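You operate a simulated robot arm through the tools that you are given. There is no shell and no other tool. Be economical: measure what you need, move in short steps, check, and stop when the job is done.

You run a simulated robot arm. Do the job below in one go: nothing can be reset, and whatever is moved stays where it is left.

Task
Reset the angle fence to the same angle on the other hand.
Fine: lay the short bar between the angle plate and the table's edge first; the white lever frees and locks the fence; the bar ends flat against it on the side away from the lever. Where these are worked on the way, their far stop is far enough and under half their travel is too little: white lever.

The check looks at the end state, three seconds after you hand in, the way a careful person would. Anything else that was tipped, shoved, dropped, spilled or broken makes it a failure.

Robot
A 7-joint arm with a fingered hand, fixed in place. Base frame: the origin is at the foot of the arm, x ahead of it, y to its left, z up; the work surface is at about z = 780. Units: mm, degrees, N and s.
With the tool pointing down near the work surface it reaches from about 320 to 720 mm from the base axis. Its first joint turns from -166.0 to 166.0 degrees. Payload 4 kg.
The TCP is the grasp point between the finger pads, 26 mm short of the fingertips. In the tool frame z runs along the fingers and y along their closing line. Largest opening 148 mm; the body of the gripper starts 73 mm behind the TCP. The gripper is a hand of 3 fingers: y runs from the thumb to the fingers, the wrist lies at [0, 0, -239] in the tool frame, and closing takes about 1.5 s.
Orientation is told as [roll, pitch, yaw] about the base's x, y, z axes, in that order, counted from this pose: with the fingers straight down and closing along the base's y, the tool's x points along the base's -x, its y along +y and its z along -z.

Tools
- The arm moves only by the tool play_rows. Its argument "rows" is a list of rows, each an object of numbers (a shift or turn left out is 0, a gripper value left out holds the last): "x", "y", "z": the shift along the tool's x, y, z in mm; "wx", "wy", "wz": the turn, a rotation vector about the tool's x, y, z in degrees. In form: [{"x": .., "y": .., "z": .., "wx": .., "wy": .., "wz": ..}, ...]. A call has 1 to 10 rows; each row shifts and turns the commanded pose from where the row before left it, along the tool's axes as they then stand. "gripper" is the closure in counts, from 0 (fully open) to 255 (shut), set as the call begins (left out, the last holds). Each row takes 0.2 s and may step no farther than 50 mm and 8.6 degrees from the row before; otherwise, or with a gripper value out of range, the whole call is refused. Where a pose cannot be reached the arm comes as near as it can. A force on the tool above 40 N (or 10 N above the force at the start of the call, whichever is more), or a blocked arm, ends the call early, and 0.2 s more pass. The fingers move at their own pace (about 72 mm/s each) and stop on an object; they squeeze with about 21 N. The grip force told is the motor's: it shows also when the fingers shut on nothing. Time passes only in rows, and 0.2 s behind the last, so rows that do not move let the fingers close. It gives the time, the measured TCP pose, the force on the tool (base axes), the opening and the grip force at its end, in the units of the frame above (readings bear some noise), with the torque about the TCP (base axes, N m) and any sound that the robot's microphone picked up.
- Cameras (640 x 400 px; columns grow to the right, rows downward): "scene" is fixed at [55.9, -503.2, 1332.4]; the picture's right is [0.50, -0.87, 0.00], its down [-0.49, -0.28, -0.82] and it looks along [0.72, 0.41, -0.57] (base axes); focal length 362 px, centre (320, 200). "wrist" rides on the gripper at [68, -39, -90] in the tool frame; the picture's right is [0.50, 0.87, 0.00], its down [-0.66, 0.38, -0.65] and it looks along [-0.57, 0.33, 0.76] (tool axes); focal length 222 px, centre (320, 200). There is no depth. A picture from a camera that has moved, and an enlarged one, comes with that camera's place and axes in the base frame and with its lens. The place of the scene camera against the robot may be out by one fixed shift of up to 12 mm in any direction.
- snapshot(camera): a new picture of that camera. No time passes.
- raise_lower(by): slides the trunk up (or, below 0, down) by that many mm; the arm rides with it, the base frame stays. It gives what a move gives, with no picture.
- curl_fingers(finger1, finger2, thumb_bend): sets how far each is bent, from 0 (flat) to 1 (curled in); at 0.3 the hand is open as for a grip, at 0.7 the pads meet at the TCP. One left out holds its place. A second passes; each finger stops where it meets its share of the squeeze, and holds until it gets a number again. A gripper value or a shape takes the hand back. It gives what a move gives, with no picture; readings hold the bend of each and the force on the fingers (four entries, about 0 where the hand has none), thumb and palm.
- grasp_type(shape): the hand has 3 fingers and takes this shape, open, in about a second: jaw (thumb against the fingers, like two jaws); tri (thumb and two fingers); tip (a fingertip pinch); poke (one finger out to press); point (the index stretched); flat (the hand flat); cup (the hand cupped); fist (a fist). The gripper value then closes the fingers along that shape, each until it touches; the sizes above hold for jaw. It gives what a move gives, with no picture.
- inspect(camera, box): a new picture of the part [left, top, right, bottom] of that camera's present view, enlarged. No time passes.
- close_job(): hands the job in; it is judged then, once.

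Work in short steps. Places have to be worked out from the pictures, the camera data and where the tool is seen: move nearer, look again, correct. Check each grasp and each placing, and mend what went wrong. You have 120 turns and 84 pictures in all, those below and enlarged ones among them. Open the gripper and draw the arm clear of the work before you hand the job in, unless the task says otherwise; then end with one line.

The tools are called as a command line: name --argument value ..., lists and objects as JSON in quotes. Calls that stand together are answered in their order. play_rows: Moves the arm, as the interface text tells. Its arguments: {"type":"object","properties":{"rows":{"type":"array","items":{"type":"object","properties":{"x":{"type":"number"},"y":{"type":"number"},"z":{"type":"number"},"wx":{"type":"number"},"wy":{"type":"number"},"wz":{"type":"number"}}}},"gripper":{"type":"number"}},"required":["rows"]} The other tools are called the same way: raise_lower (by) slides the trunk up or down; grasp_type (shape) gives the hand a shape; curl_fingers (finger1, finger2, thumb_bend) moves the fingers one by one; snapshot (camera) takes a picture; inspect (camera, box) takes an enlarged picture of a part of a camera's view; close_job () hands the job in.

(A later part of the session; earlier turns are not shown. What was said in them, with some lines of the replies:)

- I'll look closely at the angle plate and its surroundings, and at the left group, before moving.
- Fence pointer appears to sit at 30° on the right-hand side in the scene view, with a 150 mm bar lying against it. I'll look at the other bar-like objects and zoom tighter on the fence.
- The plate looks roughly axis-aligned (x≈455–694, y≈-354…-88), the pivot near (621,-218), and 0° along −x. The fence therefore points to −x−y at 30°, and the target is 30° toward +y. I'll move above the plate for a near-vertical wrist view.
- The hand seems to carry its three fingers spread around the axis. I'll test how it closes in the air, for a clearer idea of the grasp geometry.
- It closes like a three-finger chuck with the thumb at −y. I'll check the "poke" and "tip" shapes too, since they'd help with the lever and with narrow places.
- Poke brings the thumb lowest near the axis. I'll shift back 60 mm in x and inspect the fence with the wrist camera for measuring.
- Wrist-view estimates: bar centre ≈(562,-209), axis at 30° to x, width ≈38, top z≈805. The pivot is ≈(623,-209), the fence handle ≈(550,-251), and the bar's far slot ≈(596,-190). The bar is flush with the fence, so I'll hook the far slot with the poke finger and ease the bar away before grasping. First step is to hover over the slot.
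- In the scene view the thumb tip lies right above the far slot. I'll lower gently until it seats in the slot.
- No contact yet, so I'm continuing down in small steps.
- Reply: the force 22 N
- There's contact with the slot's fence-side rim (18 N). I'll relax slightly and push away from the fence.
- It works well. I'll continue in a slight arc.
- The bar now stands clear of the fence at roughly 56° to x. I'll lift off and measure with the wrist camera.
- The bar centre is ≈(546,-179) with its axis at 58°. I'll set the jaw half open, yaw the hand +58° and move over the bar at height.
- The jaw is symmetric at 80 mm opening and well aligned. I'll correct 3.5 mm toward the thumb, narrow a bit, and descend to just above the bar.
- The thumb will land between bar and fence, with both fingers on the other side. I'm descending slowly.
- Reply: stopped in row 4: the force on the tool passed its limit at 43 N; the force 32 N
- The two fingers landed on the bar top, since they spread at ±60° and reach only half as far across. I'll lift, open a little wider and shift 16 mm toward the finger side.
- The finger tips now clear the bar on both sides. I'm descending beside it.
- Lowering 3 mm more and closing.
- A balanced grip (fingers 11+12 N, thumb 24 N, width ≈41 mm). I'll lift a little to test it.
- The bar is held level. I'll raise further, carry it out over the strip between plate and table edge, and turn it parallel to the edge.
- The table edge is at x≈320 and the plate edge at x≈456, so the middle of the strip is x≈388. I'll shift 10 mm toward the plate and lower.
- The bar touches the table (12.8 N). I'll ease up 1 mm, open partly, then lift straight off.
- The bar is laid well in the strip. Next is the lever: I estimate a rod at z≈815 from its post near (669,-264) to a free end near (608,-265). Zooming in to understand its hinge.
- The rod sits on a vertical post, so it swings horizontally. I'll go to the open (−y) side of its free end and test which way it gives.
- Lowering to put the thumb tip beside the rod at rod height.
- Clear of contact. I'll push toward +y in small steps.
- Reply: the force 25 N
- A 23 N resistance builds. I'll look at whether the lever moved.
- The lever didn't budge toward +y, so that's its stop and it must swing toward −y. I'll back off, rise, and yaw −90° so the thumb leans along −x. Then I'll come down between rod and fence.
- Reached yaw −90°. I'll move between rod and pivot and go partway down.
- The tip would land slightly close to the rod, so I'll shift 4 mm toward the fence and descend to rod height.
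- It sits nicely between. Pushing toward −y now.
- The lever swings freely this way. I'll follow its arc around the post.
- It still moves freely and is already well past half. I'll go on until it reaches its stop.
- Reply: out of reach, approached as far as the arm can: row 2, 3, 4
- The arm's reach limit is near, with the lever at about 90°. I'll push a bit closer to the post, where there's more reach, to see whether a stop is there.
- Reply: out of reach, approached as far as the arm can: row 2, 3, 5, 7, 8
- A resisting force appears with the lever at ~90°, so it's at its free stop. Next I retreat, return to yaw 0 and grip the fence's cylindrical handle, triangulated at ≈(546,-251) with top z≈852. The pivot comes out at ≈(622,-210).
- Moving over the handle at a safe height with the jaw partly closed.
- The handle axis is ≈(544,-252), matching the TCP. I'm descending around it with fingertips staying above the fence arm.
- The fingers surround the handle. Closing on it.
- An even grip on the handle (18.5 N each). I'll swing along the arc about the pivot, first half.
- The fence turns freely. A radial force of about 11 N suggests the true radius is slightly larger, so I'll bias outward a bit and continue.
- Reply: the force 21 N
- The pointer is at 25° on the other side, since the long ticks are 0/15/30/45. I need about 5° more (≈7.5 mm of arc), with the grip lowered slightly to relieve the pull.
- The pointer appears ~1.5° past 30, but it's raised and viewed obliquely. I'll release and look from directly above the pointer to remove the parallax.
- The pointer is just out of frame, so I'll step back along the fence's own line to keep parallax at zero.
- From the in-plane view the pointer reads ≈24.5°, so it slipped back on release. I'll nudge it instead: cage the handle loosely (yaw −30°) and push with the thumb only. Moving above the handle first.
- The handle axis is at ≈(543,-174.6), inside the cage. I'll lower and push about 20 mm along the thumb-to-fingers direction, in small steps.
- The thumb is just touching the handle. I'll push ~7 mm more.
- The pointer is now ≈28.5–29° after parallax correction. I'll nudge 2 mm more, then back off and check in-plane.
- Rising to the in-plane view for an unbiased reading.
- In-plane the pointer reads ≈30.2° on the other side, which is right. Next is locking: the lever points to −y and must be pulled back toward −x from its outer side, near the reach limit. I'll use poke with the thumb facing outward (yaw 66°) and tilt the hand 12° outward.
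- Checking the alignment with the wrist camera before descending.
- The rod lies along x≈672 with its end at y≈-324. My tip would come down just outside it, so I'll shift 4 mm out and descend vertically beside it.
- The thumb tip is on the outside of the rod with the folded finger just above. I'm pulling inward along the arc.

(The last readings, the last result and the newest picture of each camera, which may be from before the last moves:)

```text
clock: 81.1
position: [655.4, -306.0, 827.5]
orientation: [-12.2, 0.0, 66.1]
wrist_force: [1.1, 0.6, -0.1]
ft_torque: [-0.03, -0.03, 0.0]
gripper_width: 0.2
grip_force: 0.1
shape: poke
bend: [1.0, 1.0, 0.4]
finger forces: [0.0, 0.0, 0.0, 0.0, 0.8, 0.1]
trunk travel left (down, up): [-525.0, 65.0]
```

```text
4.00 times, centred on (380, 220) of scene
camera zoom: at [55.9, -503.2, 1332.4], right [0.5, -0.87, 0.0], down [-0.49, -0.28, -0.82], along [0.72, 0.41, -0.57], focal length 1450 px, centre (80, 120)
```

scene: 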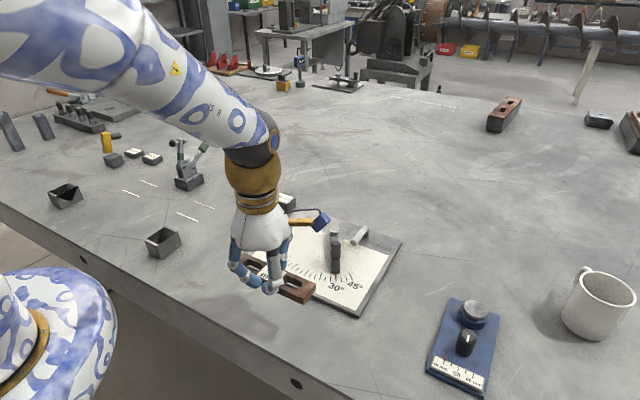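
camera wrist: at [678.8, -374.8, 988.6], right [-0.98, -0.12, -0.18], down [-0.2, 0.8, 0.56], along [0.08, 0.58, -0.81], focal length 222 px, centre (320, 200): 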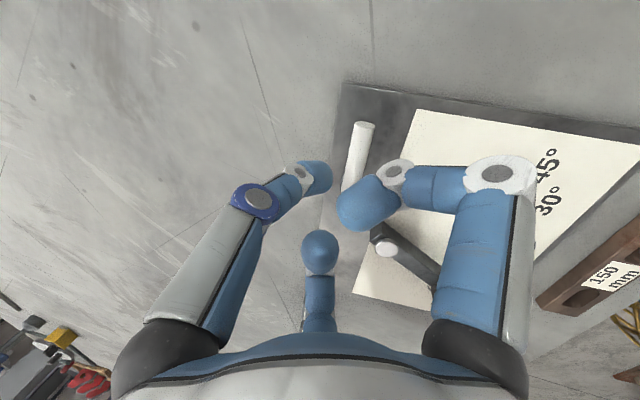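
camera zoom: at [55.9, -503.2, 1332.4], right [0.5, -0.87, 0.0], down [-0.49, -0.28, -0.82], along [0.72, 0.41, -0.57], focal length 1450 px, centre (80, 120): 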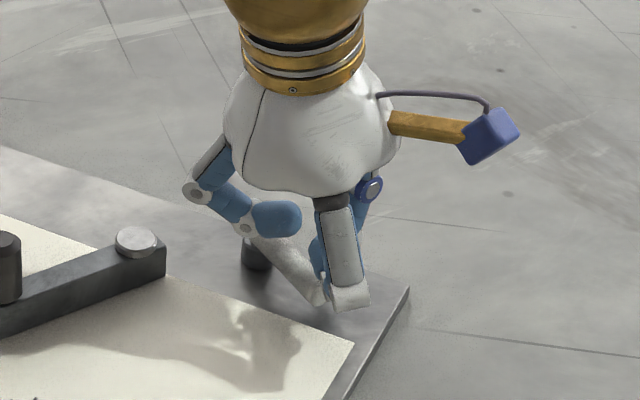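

It follows. Continuing the arc.

play_rows --rows '[{"x": 0.8, "y": 5.97, "z": -1.27}, {"x": 0.8, "y": 5.97, "z": -1.27}, {"x": -0.8, "y": 5.97, "z": -1.27}, {"x": -0.8, "y": 5.97, "z": -1.27}, {"x": -2.3, "y": 5.57, "z": -1.19}, {"x": -2.3, "y": 5.57, "z": -1.19}]'

inspect --camera "scene" --box '[300, 180, 420, 280]'

```text
clock: 82.5
position: [624.2, -290.6, 826.0]
orientation: [-12.3, 0.0, 66.1]
wrist_force: [0.7, -0.9, 0.6]
ft_torque: [0.0, -0.01, -0.02]
gripper_width: 0.1
grip_force: 0.1
shape: poke
bend: [1.0, 1.0, 0.4]
finger forces: [0.0, 0.0, 0.0, 0.1, 0.8, 0.1]
trunk travel left (down, up): [-525.0, 65.0]
```

```text
4.00 times, centred on (360, 230) of scene
camera zoom: at [55.9, -503.2, 1332.4], right [0.5, -0.87, 0.0], down [-0.49, -0.28, -0.82], along [0.72, 0.41, -0.57], focal length 1450 px, centre (160, 80)
```

zoom: 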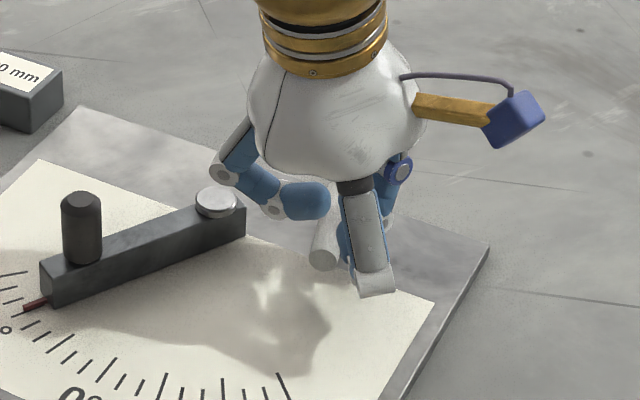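

A bit more to go. I'm pushing the last 15° toward the lock stop.

play_rows --rows '[{"x": -3.7, "y": 4.8, "z": -1.0}, {"x": -3.7, "y": 4.8, "z": -1.0}, {"x": -2.74, "y": 1.2, "z": -0.25}, {"x": -2.74, "y": 1.2, "z": -0.25}]'

inspect --camera "scene" --box '[300, 180, 420, 280]'

```text
clock: 83.5
position: [617.5, -276.2, 827.1]
orientation: [-12.3, 0.1, 66.0]
wrist_force: [0.4, -17.4, -1.4]
ft_torque: [-0.29, 0.02, -0.09]
gripper_width: 0.0
grip_force: 0.0
shape: poke
bend: [1.0, 1.0, 0.39]
finger forces: [0.0, 0.0, 0.0, 0.1, 16.9, 0.0]
trunk travel left (down, up): [-525.0, 65.0]
```

```text
4.00 times, centred on (360, 230) of scene
camera zoom: at [55.9, -503.2, 1332.4], right [0.5, -0.87, 0.0], down [-0.49, -0.28, -0.82], along [0.72, 0.41, -0.57], focal length 1450 px, centre (160, 80)
```

zoom: 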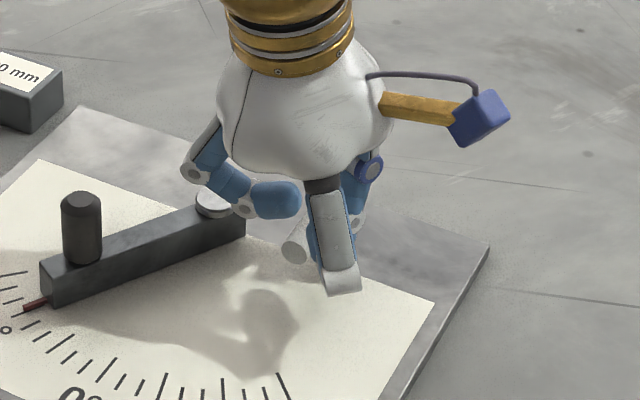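

The lever is against its lock stop (17 N) and the fence is undisturbed. Backing away, levelling the hand and turning to yaw 90 for the bar.

play_rows --rows '[{"x": 7.3, "y": -3.2, "z": 0.7}, {"y": -8.3, "z": -39}, {"y": -8.3, "z": -39}, {"wx": -6}, {"wx": -6.2}, {"wz": -8}, {"wz": -8}, {"wz": -8}, {}]'

grasp_type --shape "jaw"

```text
clock: 85.5
position: [620.0, -272.1, 903.9]
orientation: [0.6, 0.0, 81.8]
wrist_force: [0.5, -0.8, -0.3]
ft_torque: [-0.02, 0.05, 0.0]
gripper_width: 0.1
grip_force: 0.2
shape: poke
bend: [1.0, 1.0, 0.4]
finger forces: [0.0, 0.0, 0.1, 0.1, 0.1, 0.0]
out of reach, approached as far as the arm can: row 7, 8
trunk travel left (down, up): [-525.0, 65.0]
```

```text
clock: 86.4
position: [620.6, -271.6, 904.0]
orientation: [0.6, 0.0, 81.8]
wrist_force: [0.8, -0.3, 0.8]
ft_torque: [0.02, -0.01, 0.02]
gripper_width: 147.6
grip_force: 0.0
shape: jaw
bend: [0.3, 0.3, 0.3]
finger forces: [0.0, 0.0, 0.1, 0.0, 0.0, 0.0]
trunk travel left (down, up): [-525.0, 65.0]
```

The yaw stopped at 82° (joint limit here). I'll move to above the bar and read the pose.

play_rows --rows '[{"x": -3.5, "y": 40.9}, {"x": -3.5, "y": 40.9}, {"x": -3.5, "y": 40.9}, {"x": -3.5, "y": 40.9}, {"x": -3.5, "y": 40.9}, {"x": -3.5, "y": 40.9}, {}]' --gripper 95

```text
clock: 88.0
position: [381.6, -213.0, 906.4]
orientation: [0.5, 0.0, 81.9]
wrist_force: [0.0, -0.2, 0.6]
ft_torque: [0.0, 0.0, 0.0]
gripper_width: 93.3
grip_force: 0.1
shape: jaw
bend: [0.31, 0.31, 0.7]
finger forces: [0.0, 0.0, 0.0, 0.1, 0.0, 0.1]
trunk travel left (down, up): [-525.0, 65.0]
```

Over the bar's known place. I'll rotate to 90°, align with the earlier release pose and go down beside the bar.

play_rows --rows '[{"wz": -8.1, "wy": 0.5}, {"x": 2.8}, {"z": 40}, {"z": 30}, {}]'

inspect --camera "wrist" --box '[160, 0, 480, 220]'

```text
clock: 89.2
position: [379.6, -216.9, 834.9]
orientation: [0.5, 0.5, 89.8]
wrist_force: [-0.9, -0.1, 0.3]
ft_torque: [-0.02, -0.01, -0.03]
gripper_width: 93.3
grip_force: 0.2
shape: jaw
bend: [0.31, 0.31, 0.7]
finger forces: [0.1, 0.0, 0.0, 0.1, 0.0, 0.1]
trunk travel left (down, up): [-525.0, 65.0]
```

```text
1.82 times, centred on (320, 110) of wrist
camera zoom: at [419.7, -283.6, 927.0], right [-0.87, -0.5, 0.01], down [-0.37, 0.66, 0.65], along [-0.33, 0.56, -0.76], focal length 404 px, centre (320, 364)
```

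zoom: 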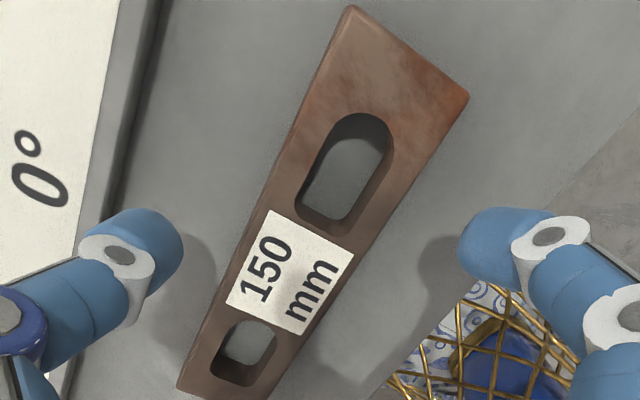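

Well aligned. Descending and closing.

play_rows --rows '[{"z": 12, "wy": -0.5}, {"z": 8}, {"z": 4}, {"z": 2}, {}]'

play_rows --rows '[{}, {}, {}, {}, {}, {}, {}]' --gripper 220

play_rows --rows '[{"z": -5}, {"z": -20}, {"z": -40}, {"z": -40}, {}]'

inspect --camera "scene" --box '[180, 150, 420, 330]'

```text
clock: 90.4
position: [378.7, -217.8, 807.8]
orientation: [0.7, -0.1, 89.9]
wrist_force: [-0.4, 0.4, 0.2]
ft_torque: [0.01, -0.01, 0.0]
gripper_width: 93.2
grip_force: 0.1
shape: jaw
bend: [0.31, 0.31, 0.7]
finger forces: [0.1, 0.0, 0.0, 0.1, 0.0, 0.1]
trunk travel left (down, up): [-525.0, 65.0]
```

```text
clock: 92.0
position: [379.4, -217.2, 810.5]
orientation: [0.6, 0.0, 89.9]
wrist_force: [0.0, -0.6, 0.0]
ft_torque: [0.0, -0.04, -0.02]
gripper_width: 41.7
grip_force: 21.2
shape: jaw
bend: [0.78, 0.78, 0.7]
finger forces: [11.8, 11.5, 0.0, 0.0, 24.0, 0.0]
trunk travel left (down, up): [-525.0, 65.0]
```

```text
clock: 93.2
position: [379.2, -218.4, 914.6]
orientation: [0.6, -0.1, 89.9]
wrist_force: [-0.6, 0.5, -5.5]
ft_torque: [0.0, 0.02, 0.01]
gripper_width: 40.5
grip_force: 21.1
shape: jaw
bend: [0.78, 0.78, 0.7]
finger forces: [11.7, 11.4, 0.0, 0.0, 23.3, 0.0]
trunk travel left (down, up): [-525.0, 65.0]
```

```text
2.22 times, centred on (300, 240) of scene
camera zoom: at [55.9, -503.2, 1332.4], right [0.5, -0.87, 0.0], down [-0.49, -0.28, -0.82], along [0.72, 0.41, -0.57], focal length 806 px, centre (364, 111)
```

zoom: 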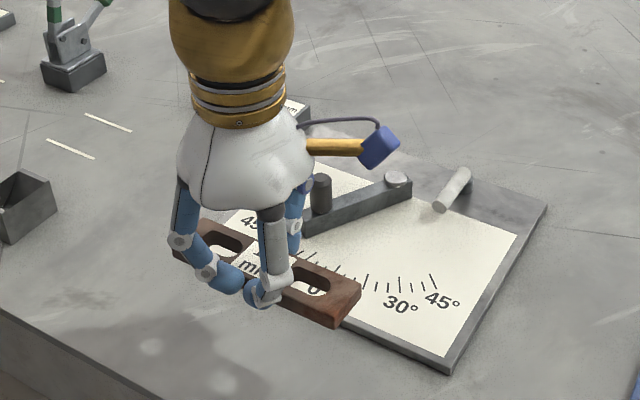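

The bar is held again. I'll turn to yaw −30° (thumb on the fence side) at height, then carry it over the plate, parallel to the fence with a ~30 mm gap.

play_rows --rows '[{"wz": 8}, {"wz": 8}, {"wz": 8}, {"wz": 8}, {"wz": 8}, {"wz": 8}, {"wz": 8}, {"wz": 8}, {"wz": 8}, {"wz": 8}]'

play_rows --rows '[{"wz": 8}, {"wz": 8}, {"wz": 8}, {"wz": 8}, {"wz": 8}, {}]'

play_rows --rows '[{"x": -25.8, "y": 32.6}, {"x": -25.8, "y": 32.6}, {"x": -25.8, "y": 32.6}, {"x": -25.8, "y": 32.6}, {"x": -25.8, "y": 32.6}, {"x": -25.8, "y": 32.6}, {}]'

snapshot --camera "wrist"

```text
clock: 95.4
position: [379.8, -217.3, 914.7]
orientation: [0.2, 0.6, 9.8]
wrist_force: [0.3, -0.3, -5.1]
ft_torque: [0.03, 0.01, -0.02]
gripper_width: 40.8
grip_force: 21.2
shape: jaw
bend: [0.78, 0.78, 0.7]
finger forces: [11.8, 11.6, 0.0, 0.0, 23.5, 0.0]
trunk travel left (down, up): [-525.0, 65.0]
```

```text
clock: 96.8
position: [380.1, -217.8, 914.1]
orientation: [-0.2, 0.7, -30.2]
wrist_force: [-0.1, 1.0, -4.9]
ft_torque: [0.05, 0.01, -0.04]
gripper_width: 40.7
grip_force: 21.3
shape: jaw
bend: [0.78, 0.78, 0.7]
finger forces: [11.7, 11.5, 0.0, 0.1, 23.4, 0.0]
trunk travel left (down, up): [-525.0, 65.0]
```

```text
clock: 98.4
position: [613.4, -123.1, 913.0]
orientation: [-0.3, 0.5, -30.1]
wrist_force: [0.4, 0.6, -3.8]
ft_torque: [0.06, -0.03, 0.02]
gripper_width: 40.5
grip_force: 21.3
shape: jaw
bend: [0.78, 0.78, 0.7]
finger forces: [11.7, 11.5, 0.0, 0.0, 23.3, 0.0]
trunk travel left (down, up): [-525.0, 65.0]
```

```text
7 pictures are left
camera wrist: at [537.2, -122.5, 1005.2], right [0.0, 1.0, 0.0], down [0.76, 0.0, 0.65], along [0.65, 0.0, -0.76], focal length 222 px, centre (320, 200)
```

wrist: 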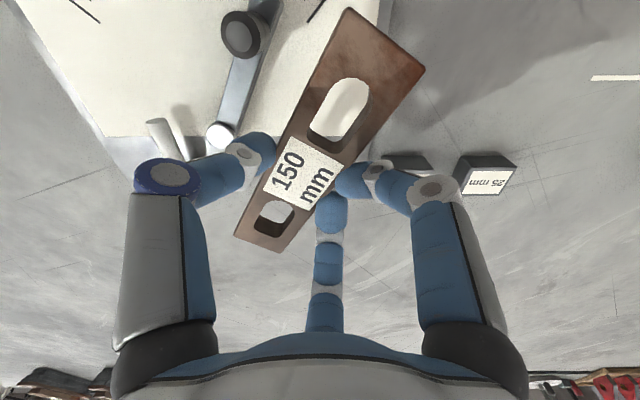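

Parallel to the fence with the expected gap. I'm lowering onto the plate.

play_rows --rows '[{"z": 30}, {"z": 30}, {"z": 20}, {"z": 7}, {}]'

play_rows --rows '[{"z": 2}, {"z": 2}, {"z": 2}, {"z": 1.5}]'

```text
clock: 99.6
position: [612.6, -126.2, 825.9]
orientation: [-0.2, 0.6, -30.1]
wrist_force: [-0.1, 0.6, -5.8]
ft_torque: [0.0, -0.01, -0.01]
gripper_width: 40.0
grip_force: 21.0
shape: jaw
bend: [0.78, 0.78, 0.7]
finger forces: [11.7, 11.5, 0.0, 0.0, 23.4, 0.0]
trunk travel left (down, up): [-525.0, 65.0]
```

```text
clock: 100.6
position: [613.2, -125.4, 819.5]
orientation: [-0.2, 0.4, -30.1]
wrist_force: [0.5, 1.0, 4.3]
ft_torque: [-0.22, 0.06, 0.01]
gripper_width: 40.6
grip_force: 21.3
shape: jaw
bend: [0.78, 0.78, 0.7]
finger forces: [12.4, 12.3, 0.0, 0.0, 23.3, 0.0]
trunk travel left (down, up): [-525.0, 65.0]
```

Landed. I'll open modestly to about 62 mm and lift clear.

play_rows --rows '[{}, {}, {}, {}]' --gripper 149

play_rows --rows '[{"z": -8}, {"z": -20}, {"z": -30}, {"z": -30}, {}]'

snapshot --camera "wrist"

```text
clock: 101.6
position: [612.3, -127.4, 818.3]
orientation: [-0.3, 0.6, -30.0]
wrist_force: [-0.3, 0.2, 0.4]
ft_torque: [0.02, 0.02, -0.01]
gripper_width: 61.1
grip_force: 0.0
shape: jaw
bend: [0.77, 0.77, 0.7]
finger forces: [0.0, 0.0, 0.0, 0.0, 0.0, 0.1]
trunk travel left (down, up): [-525.0, 65.0]
```

```text
clock: 102.8
position: [613.5, -129.0, 906.8]
orientation: [-0.2, 0.5, -30.1]
wrist_force: [0.8, 0.8, -0.1]
ft_torque: [-0.02, -0.02, -0.01]
gripper_width: 61.0
grip_force: 0.1
shape: jaw
bend: [0.77, 0.77, 0.7]
finger forces: [0.0, 0.1, 0.0, 0.0, 0.1, 0.0]
trunk travel left (down, up): [-525.0, 65.0]
```

```text
6 pictures are left
camera wrist: at [536.9, -128.1, 999.2], right [0.0, 1.0, 0.0], down [0.76, 0.0, 0.65], along [0.65, 0.0, -0.76], focal length 222 px, centre (320, 200)
```

wrist: 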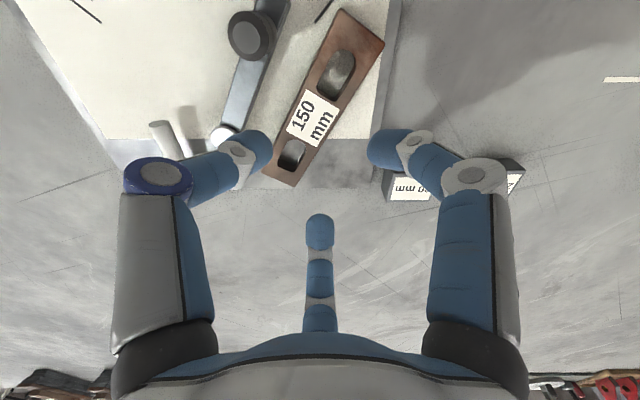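

The bar lies parallel, 27 mm off the fence. I'll use poke at yaw −120° and come down on the bar's outer side to push it flush.

grasp_type --shape "poke"

play_rows --rows '[{"wz": 8.5}, {"wz": 8.5}, {"wz": 8.5}, {"wz": 8.5}, {"wz": 8.5}, {"wz": 8.5}, {"wz": 8.5}, {"wz": 8.5}, {"wz": 8.5}, {"wz": 8.5}]'

play_rows --rows '[{"wz": 5}, {"x": 34, "y": 3}, {"z": 25}, {"z": 15}, {}]'

```text
clock: 103.7
position: [612.9, -129.3, 906.9]
orientation: [-0.2, 0.6, -30.0]
wrist_force: [-0.3, -0.1, 0.7]
ft_torque: [0.0, 0.01, -0.03]
gripper_width: 0.0
grip_force: 0.0
shape: poke
bend: [1.0, 1.0, 0.4]
finger forces: [0.0, 0.1, 0.1, 0.0, 0.0, 0.0]
trunk travel left (down, up): [-525.0, 65.0]
```

```text
clock: 105.9
position: [612.5, -127.0, 906.4]
orientation: [-0.6, -0.2, -115.3]
wrist_force: [-0.4, -0.4, -0.1]
ft_torque: [-0.02, -0.02, 0.01]
gripper_width: 0.2
grip_force: 0.1
shape: poke
bend: [1.0, 1.0, 0.4]
finger forces: [0.0, 0.0, 0.1, 0.0, 0.0, 0.1]
trunk travel left (down, up): [-525.0, 65.0]
```

```text
clock: 107.1
position: [632.5, -96.6, 867.6]
orientation: [-0.7, -0.2, -120.2]
wrist_force: [-0.4, 1.0, 0.6]
ft_torque: [0.04, 0.02, 0.01]
gripper_width: 0.0
grip_force: 0.1
shape: poke
bend: [1.0, 1.0, 0.4]
finger forces: [0.0, 0.0, 0.0, 0.0, 0.0, 0.0]
trunk travel left (down, up): [-525.0, 65.0]
```

One check picture before going down beside the bar.

inspect --camera "scene" --box '[240, 130, 400, 260]'

```text
3.08 times, centred on (320, 195) of scene
camera zoom: at [55.9, -503.2, 1332.4], right [0.5, -0.87, 0.0], down [-0.49, -0.28, -0.82], along [0.72, 0.41, -0.57], focal length 1115 px, centre (320, 215)
```

zoom: 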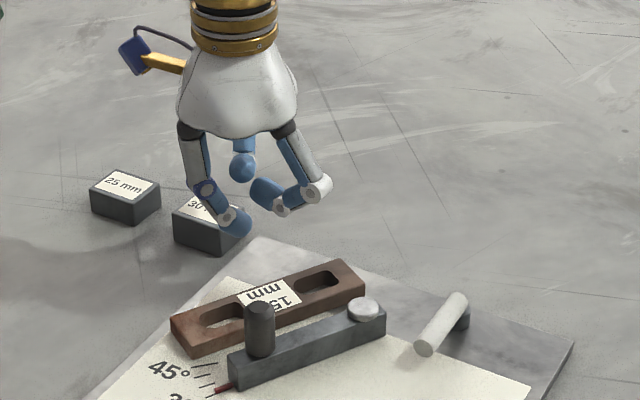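

The thumb tip will land ≈10 mm clear behind the bar's middle, well away from the blocks. Descending.

play_rows --rows '[{"z": 20}, {"z": 15}, {"z": 7}, {"z": 4}, {}]'

play_rows --rows '[{"x": -6}, {"x": -6}, {"x": -5}, {"x": -5}, {"x": -4}]'

```text
clock: 108.3
position: [630.6, -97.3, 820.7]
orientation: [-0.6, -0.2, -120.1]
wrist_force: [0.9, -0.3, 0.3]
ft_torque: [0.02, -0.01, 0.01]
gripper_width: 0.0
grip_force: 0.1
shape: poke
bend: [1.0, 1.0, 0.4]
finger forces: [0.0, 0.0, 0.0, 0.0, 0.0, 0.0]
trunk travel left (down, up): [-525.0, 65.0]
```

```text
clock: 109.5
position: [618.8, -120.5, 821.1]
orientation: [-0.6, -0.2, -120.1]
wrist_force: [1.1, 0.9, 0.0]
ft_torque: [0.0, -0.02, 0.01]
gripper_width: 0.0
grip_force: 0.0
shape: poke
bend: [1.0, 1.0, 0.4]
finger forces: [0.0, 0.1, 0.0, 0.1, 1.3, 0.0]
trunk travel left (down, up): [-525.0, 65.0]
```

Bar is sliding (≈1.3 N). Continuing carefully until it meets the fence.

play_rows --rows '[{"x": -4}, {"x": -3}, {"x": -2}, {"x": -2}]'

play_rows --rows '[{"x": -1.5}, {"x": -1.5}, {}]'

```text
clock: 110.5
position: [613.1, -130.1, 821.5]
orientation: [-0.5, -0.1, -120.0]
wrist_force: [0.7, 1.9, 0.6]
ft_torque: [0.01, 0.0, 0.01]
gripper_width: 0.0
grip_force: 0.1
shape: poke
bend: [1.0, 1.0, 0.4]
finger forces: [0.0, 0.1, 0.0, 0.0, 1.7, 0.1]
trunk travel left (down, up): [-525.0, 65.0]
```

```text
clock: 111.3
position: [612.4, -134.5, 820.8]
orientation: [-0.5, -0.2, -120.1]
wrist_force: [2.2, 2.4, 0.7]
ft_torque: [0.01, -0.01, 0.01]
gripper_width: 0.0
grip_force: 0.1
shape: poke
bend: [1.0, 1.0, 0.4]
finger forces: [0.1, 0.0, 0.1, 0.0, 1.9, 0.0]
trunk travel left (down, up): [-525.0, 65.0]
```

Force is still only the sliding level, so I continue in 1 mm steps.

play_rows --rows '[{"x": -1}, {"x": -1}, {}]'

play_rows --rows '[{"x": -1}, {"x": -1}, {}]'

```text
clock: 112.1
position: [611.1, -136.1, 819.9]
orientation: [-0.7, -0.3, -120.1]
wrist_force: [1.3, 1.8, -0.8]
ft_torque: [0.03, -0.03, -0.01]
gripper_width: 0.1
grip_force: 0.0
shape: poke
bend: [1.0, 1.0, 0.4]
finger forces: [0.0, 0.0, 0.0, 0.1, 1.5, 0.0]
trunk travel left (down, up): [-525.0, 65.0]
```

```text
clock: 112.9
position: [609.8, -137.4, 818.8]
orientation: [-0.6, -0.2, -120.1]
wrist_force: [0.1, 1.2, 0.7]
ft_torque: [0.02, -0.02, -0.01]
gripper_width: 0.0
grip_force: 0.0
shape: poke
bend: [1.0, 1.0, 0.4]
finger forces: [0.0, 0.0, 0.1, 0.1, 1.6, 0.1]
trunk travel left (down, up): [-525.0, 65.0]
```

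No stop force yet. A picture to check the remaining gap.

inspect --camera "scene" --box '[260, 180, 380, 280]'

```text
4.00 times, centred on (320, 230) of scene
camera zoom: at [55.9, -503.2, 1332.4], right [0.5, -0.87, 0.0], down [-0.49, -0.28, -0.82], along [0.72, 0.41, -0.57], focal length 1450 px, centre (320, 80)
```

zoom: 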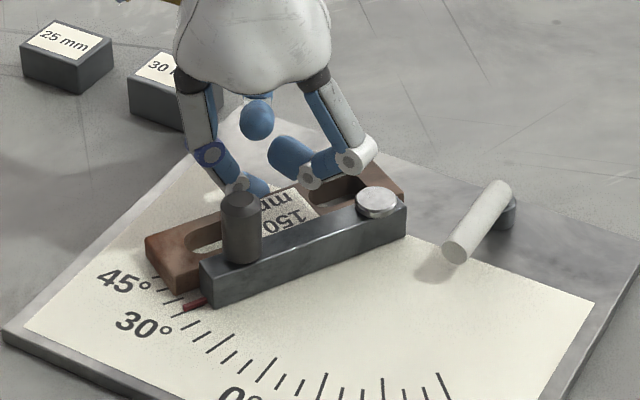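

The fence is still in place and the bar nearly touches. Continuing 1 mm at a time.

play_rows --rows '[{"x": -1}, {"x": -1}, {}]'

play_rows --rows '[{"x": -1}, {"x": -1}, {}]'

```text
clock: 113.7
position: [609.1, -137.5, 819.9]
orientation: [-0.5, -0.1, -120.1]
wrist_force: [0.8, 1.3, -1.3]
ft_torque: [0.02, 0.04, 0.0]
gripper_width: 0.1
grip_force: 0.1
shape: poke
bend: [1.0, 1.0, 0.4]
finger forces: [0.0, 0.0, 0.1, 0.0, 1.3, 0.0]
trunk travel left (down, up): [-525.0, 65.0]
```

```text
clock: 114.5
position: [607.7, -139.5, 821.2]
orientation: [-0.6, -0.1, -120.1]
wrist_force: [2.7, 3.5, -1.5]
ft_torque: [0.15, -0.06, -0.01]
gripper_width: 0.1
grip_force: 0.0
shape: poke
bend: [1.0, 1.0, 0.4]
finger forces: [0.0, 0.1, 0.0, 0.1, 5.0, 0.0]
trunk travel left (down, up): [-525.0, 65.0]
```

Force rises (5 N): contact with the fence. A little more so the bar seats flat.

play_rows --rows '[{"x": -0.8}, {"x": -0.7}, {}]'

```text
clock: 115.3
position: [607.6, -140.2, 821.0]
orientation: [-0.6, -0.1, -120.1]
wrist_force: [5.8, 7.3, -1.3]
ft_torque: [0.15, -0.12, -0.01]
gripper_width: 0.2
grip_force: 0.1
shape: poke
bend: [1.0, 1.0, 0.4]
finger forces: [0.0, 0.0, 0.0, 0.1, 9.1, 0.0]
trunk travel left (down, up): [-525.0, 65.0]
```

Seated firmly (9 N). I'll back off, rise, and view fence and bar from above.

play_rows --rows '[{"x": 5}, {"x": 8}, {"z": -40}, {"z": -48}, {"x": -31, "y": 3}, {"x": -31, "y": 3}, {"x": -31, "y": 3}, {}]'

inspect --camera "wrist" --box '[210, 0, 430, 150]'

```text
clock: 117.1
position: [575.0, -214.7, 909.8]
orientation: [-0.7, -0.3, -120.0]
wrist_force: [0.4, 0.0, -0.5]
ft_torque: [0.01, 0.03, 0.0]
gripper_width: 0.3
grip_force: 0.0
shape: poke
bend: [1.0, 1.0, 0.4]
finger forces: [0.0, 0.0, 0.1, 0.0, 0.0, 0.0]
trunk travel left (down, up): [-525.0, 65.0]
```

```text
2.67 times, centred on (320, 75) of wrist
camera zoom: at [576.5, -135.4, 1001.0], right [1.0, 0.0, -0.01], down [0.01, -0.76, 0.65], along [-0.01, -0.65, -0.76], focal length 592 px, centre (320, 533)
```

zoom: 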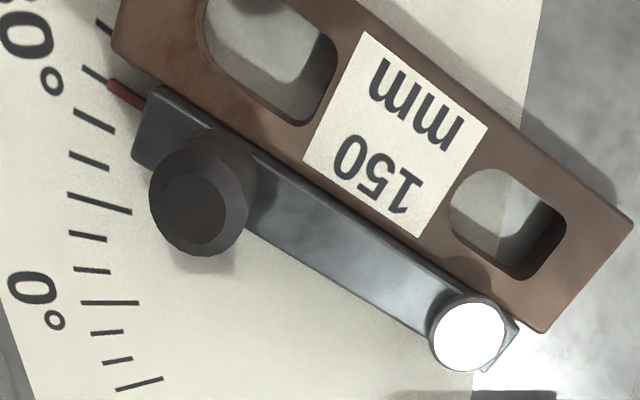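

The bar lies flush along the fence and the pointer is right on the 30° tick. I'll open the hand, withdraw high and clear, and take a final look.

play_rows --rows '[{"z": -45}, {"z": -45}, {"y": -40}, {"y": -40}, {"y": -40}, {}]'

grasp_type --shape "jaw"

snapshot --camera "scene"

inspect --camera "scene" --box '[230, 180, 420, 320]'

```text
clock: 118.5
position: [470.6, -153.0, 1000.5]
orientation: [-0.5, -0.2, -120.1]
wrist_force: [0.6, 0.6, 0.6]
ft_torque: [0.01, 0.03, 0.02]
gripper_width: 0.2
grip_force: 0.0
shape: poke
bend: [1.0, 1.0, 0.4]
finger forces: [0.0, 0.0, 0.1, 0.1, 0.1, 0.1]
trunk travel left (down, up): [-525.0, 65.0]
```

```text
clock: 119.4
position: [470.5, -153.1, 1000.8]
orientation: [-0.6, -0.2, -120.1]
wrist_force: [0.2, 0.0, 0.7]
ft_torque: [-0.03, -0.03, -0.01]
gripper_width: 147.8
grip_force: 0.0
shape: jaw
bend: [0.3, 0.3, 0.3]
finger forces: [0.0, 0.0, 0.0, 0.0, 0.0, 0.0]
trunk travel left (down, up): [-525.0, 65.0]
```

```text
2 pictures are left
```

scene: 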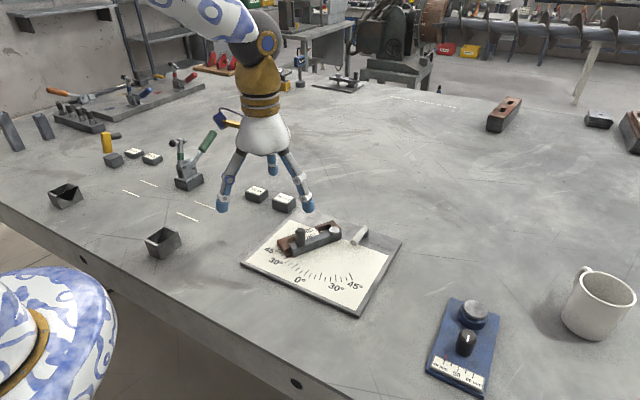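

```text
2.86 times, centred on (325, 250) of scene
camera zoom: at [55.9, -503.2, 1332.4], right [0.5, -0.87, 0.0], down [-0.49, -0.28, -0.82], along [0.72, 0.41, -0.57], focal length 1036 px, centre (306, 57)
```

zoom: 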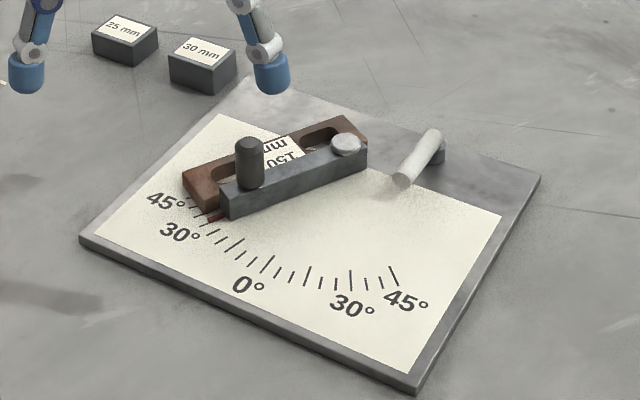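

The lever is back in its locked position, the fence is at 30° on the other hand, the bar is flush, nothing else has moved, and the arm is clear. Handing in.

close_job

```text
The job is handed in.
```

The angle fence now reads about 30° on the other hand and is locked; the short bar lies flush against it on the side away from the lever, and the arm is open and clear.
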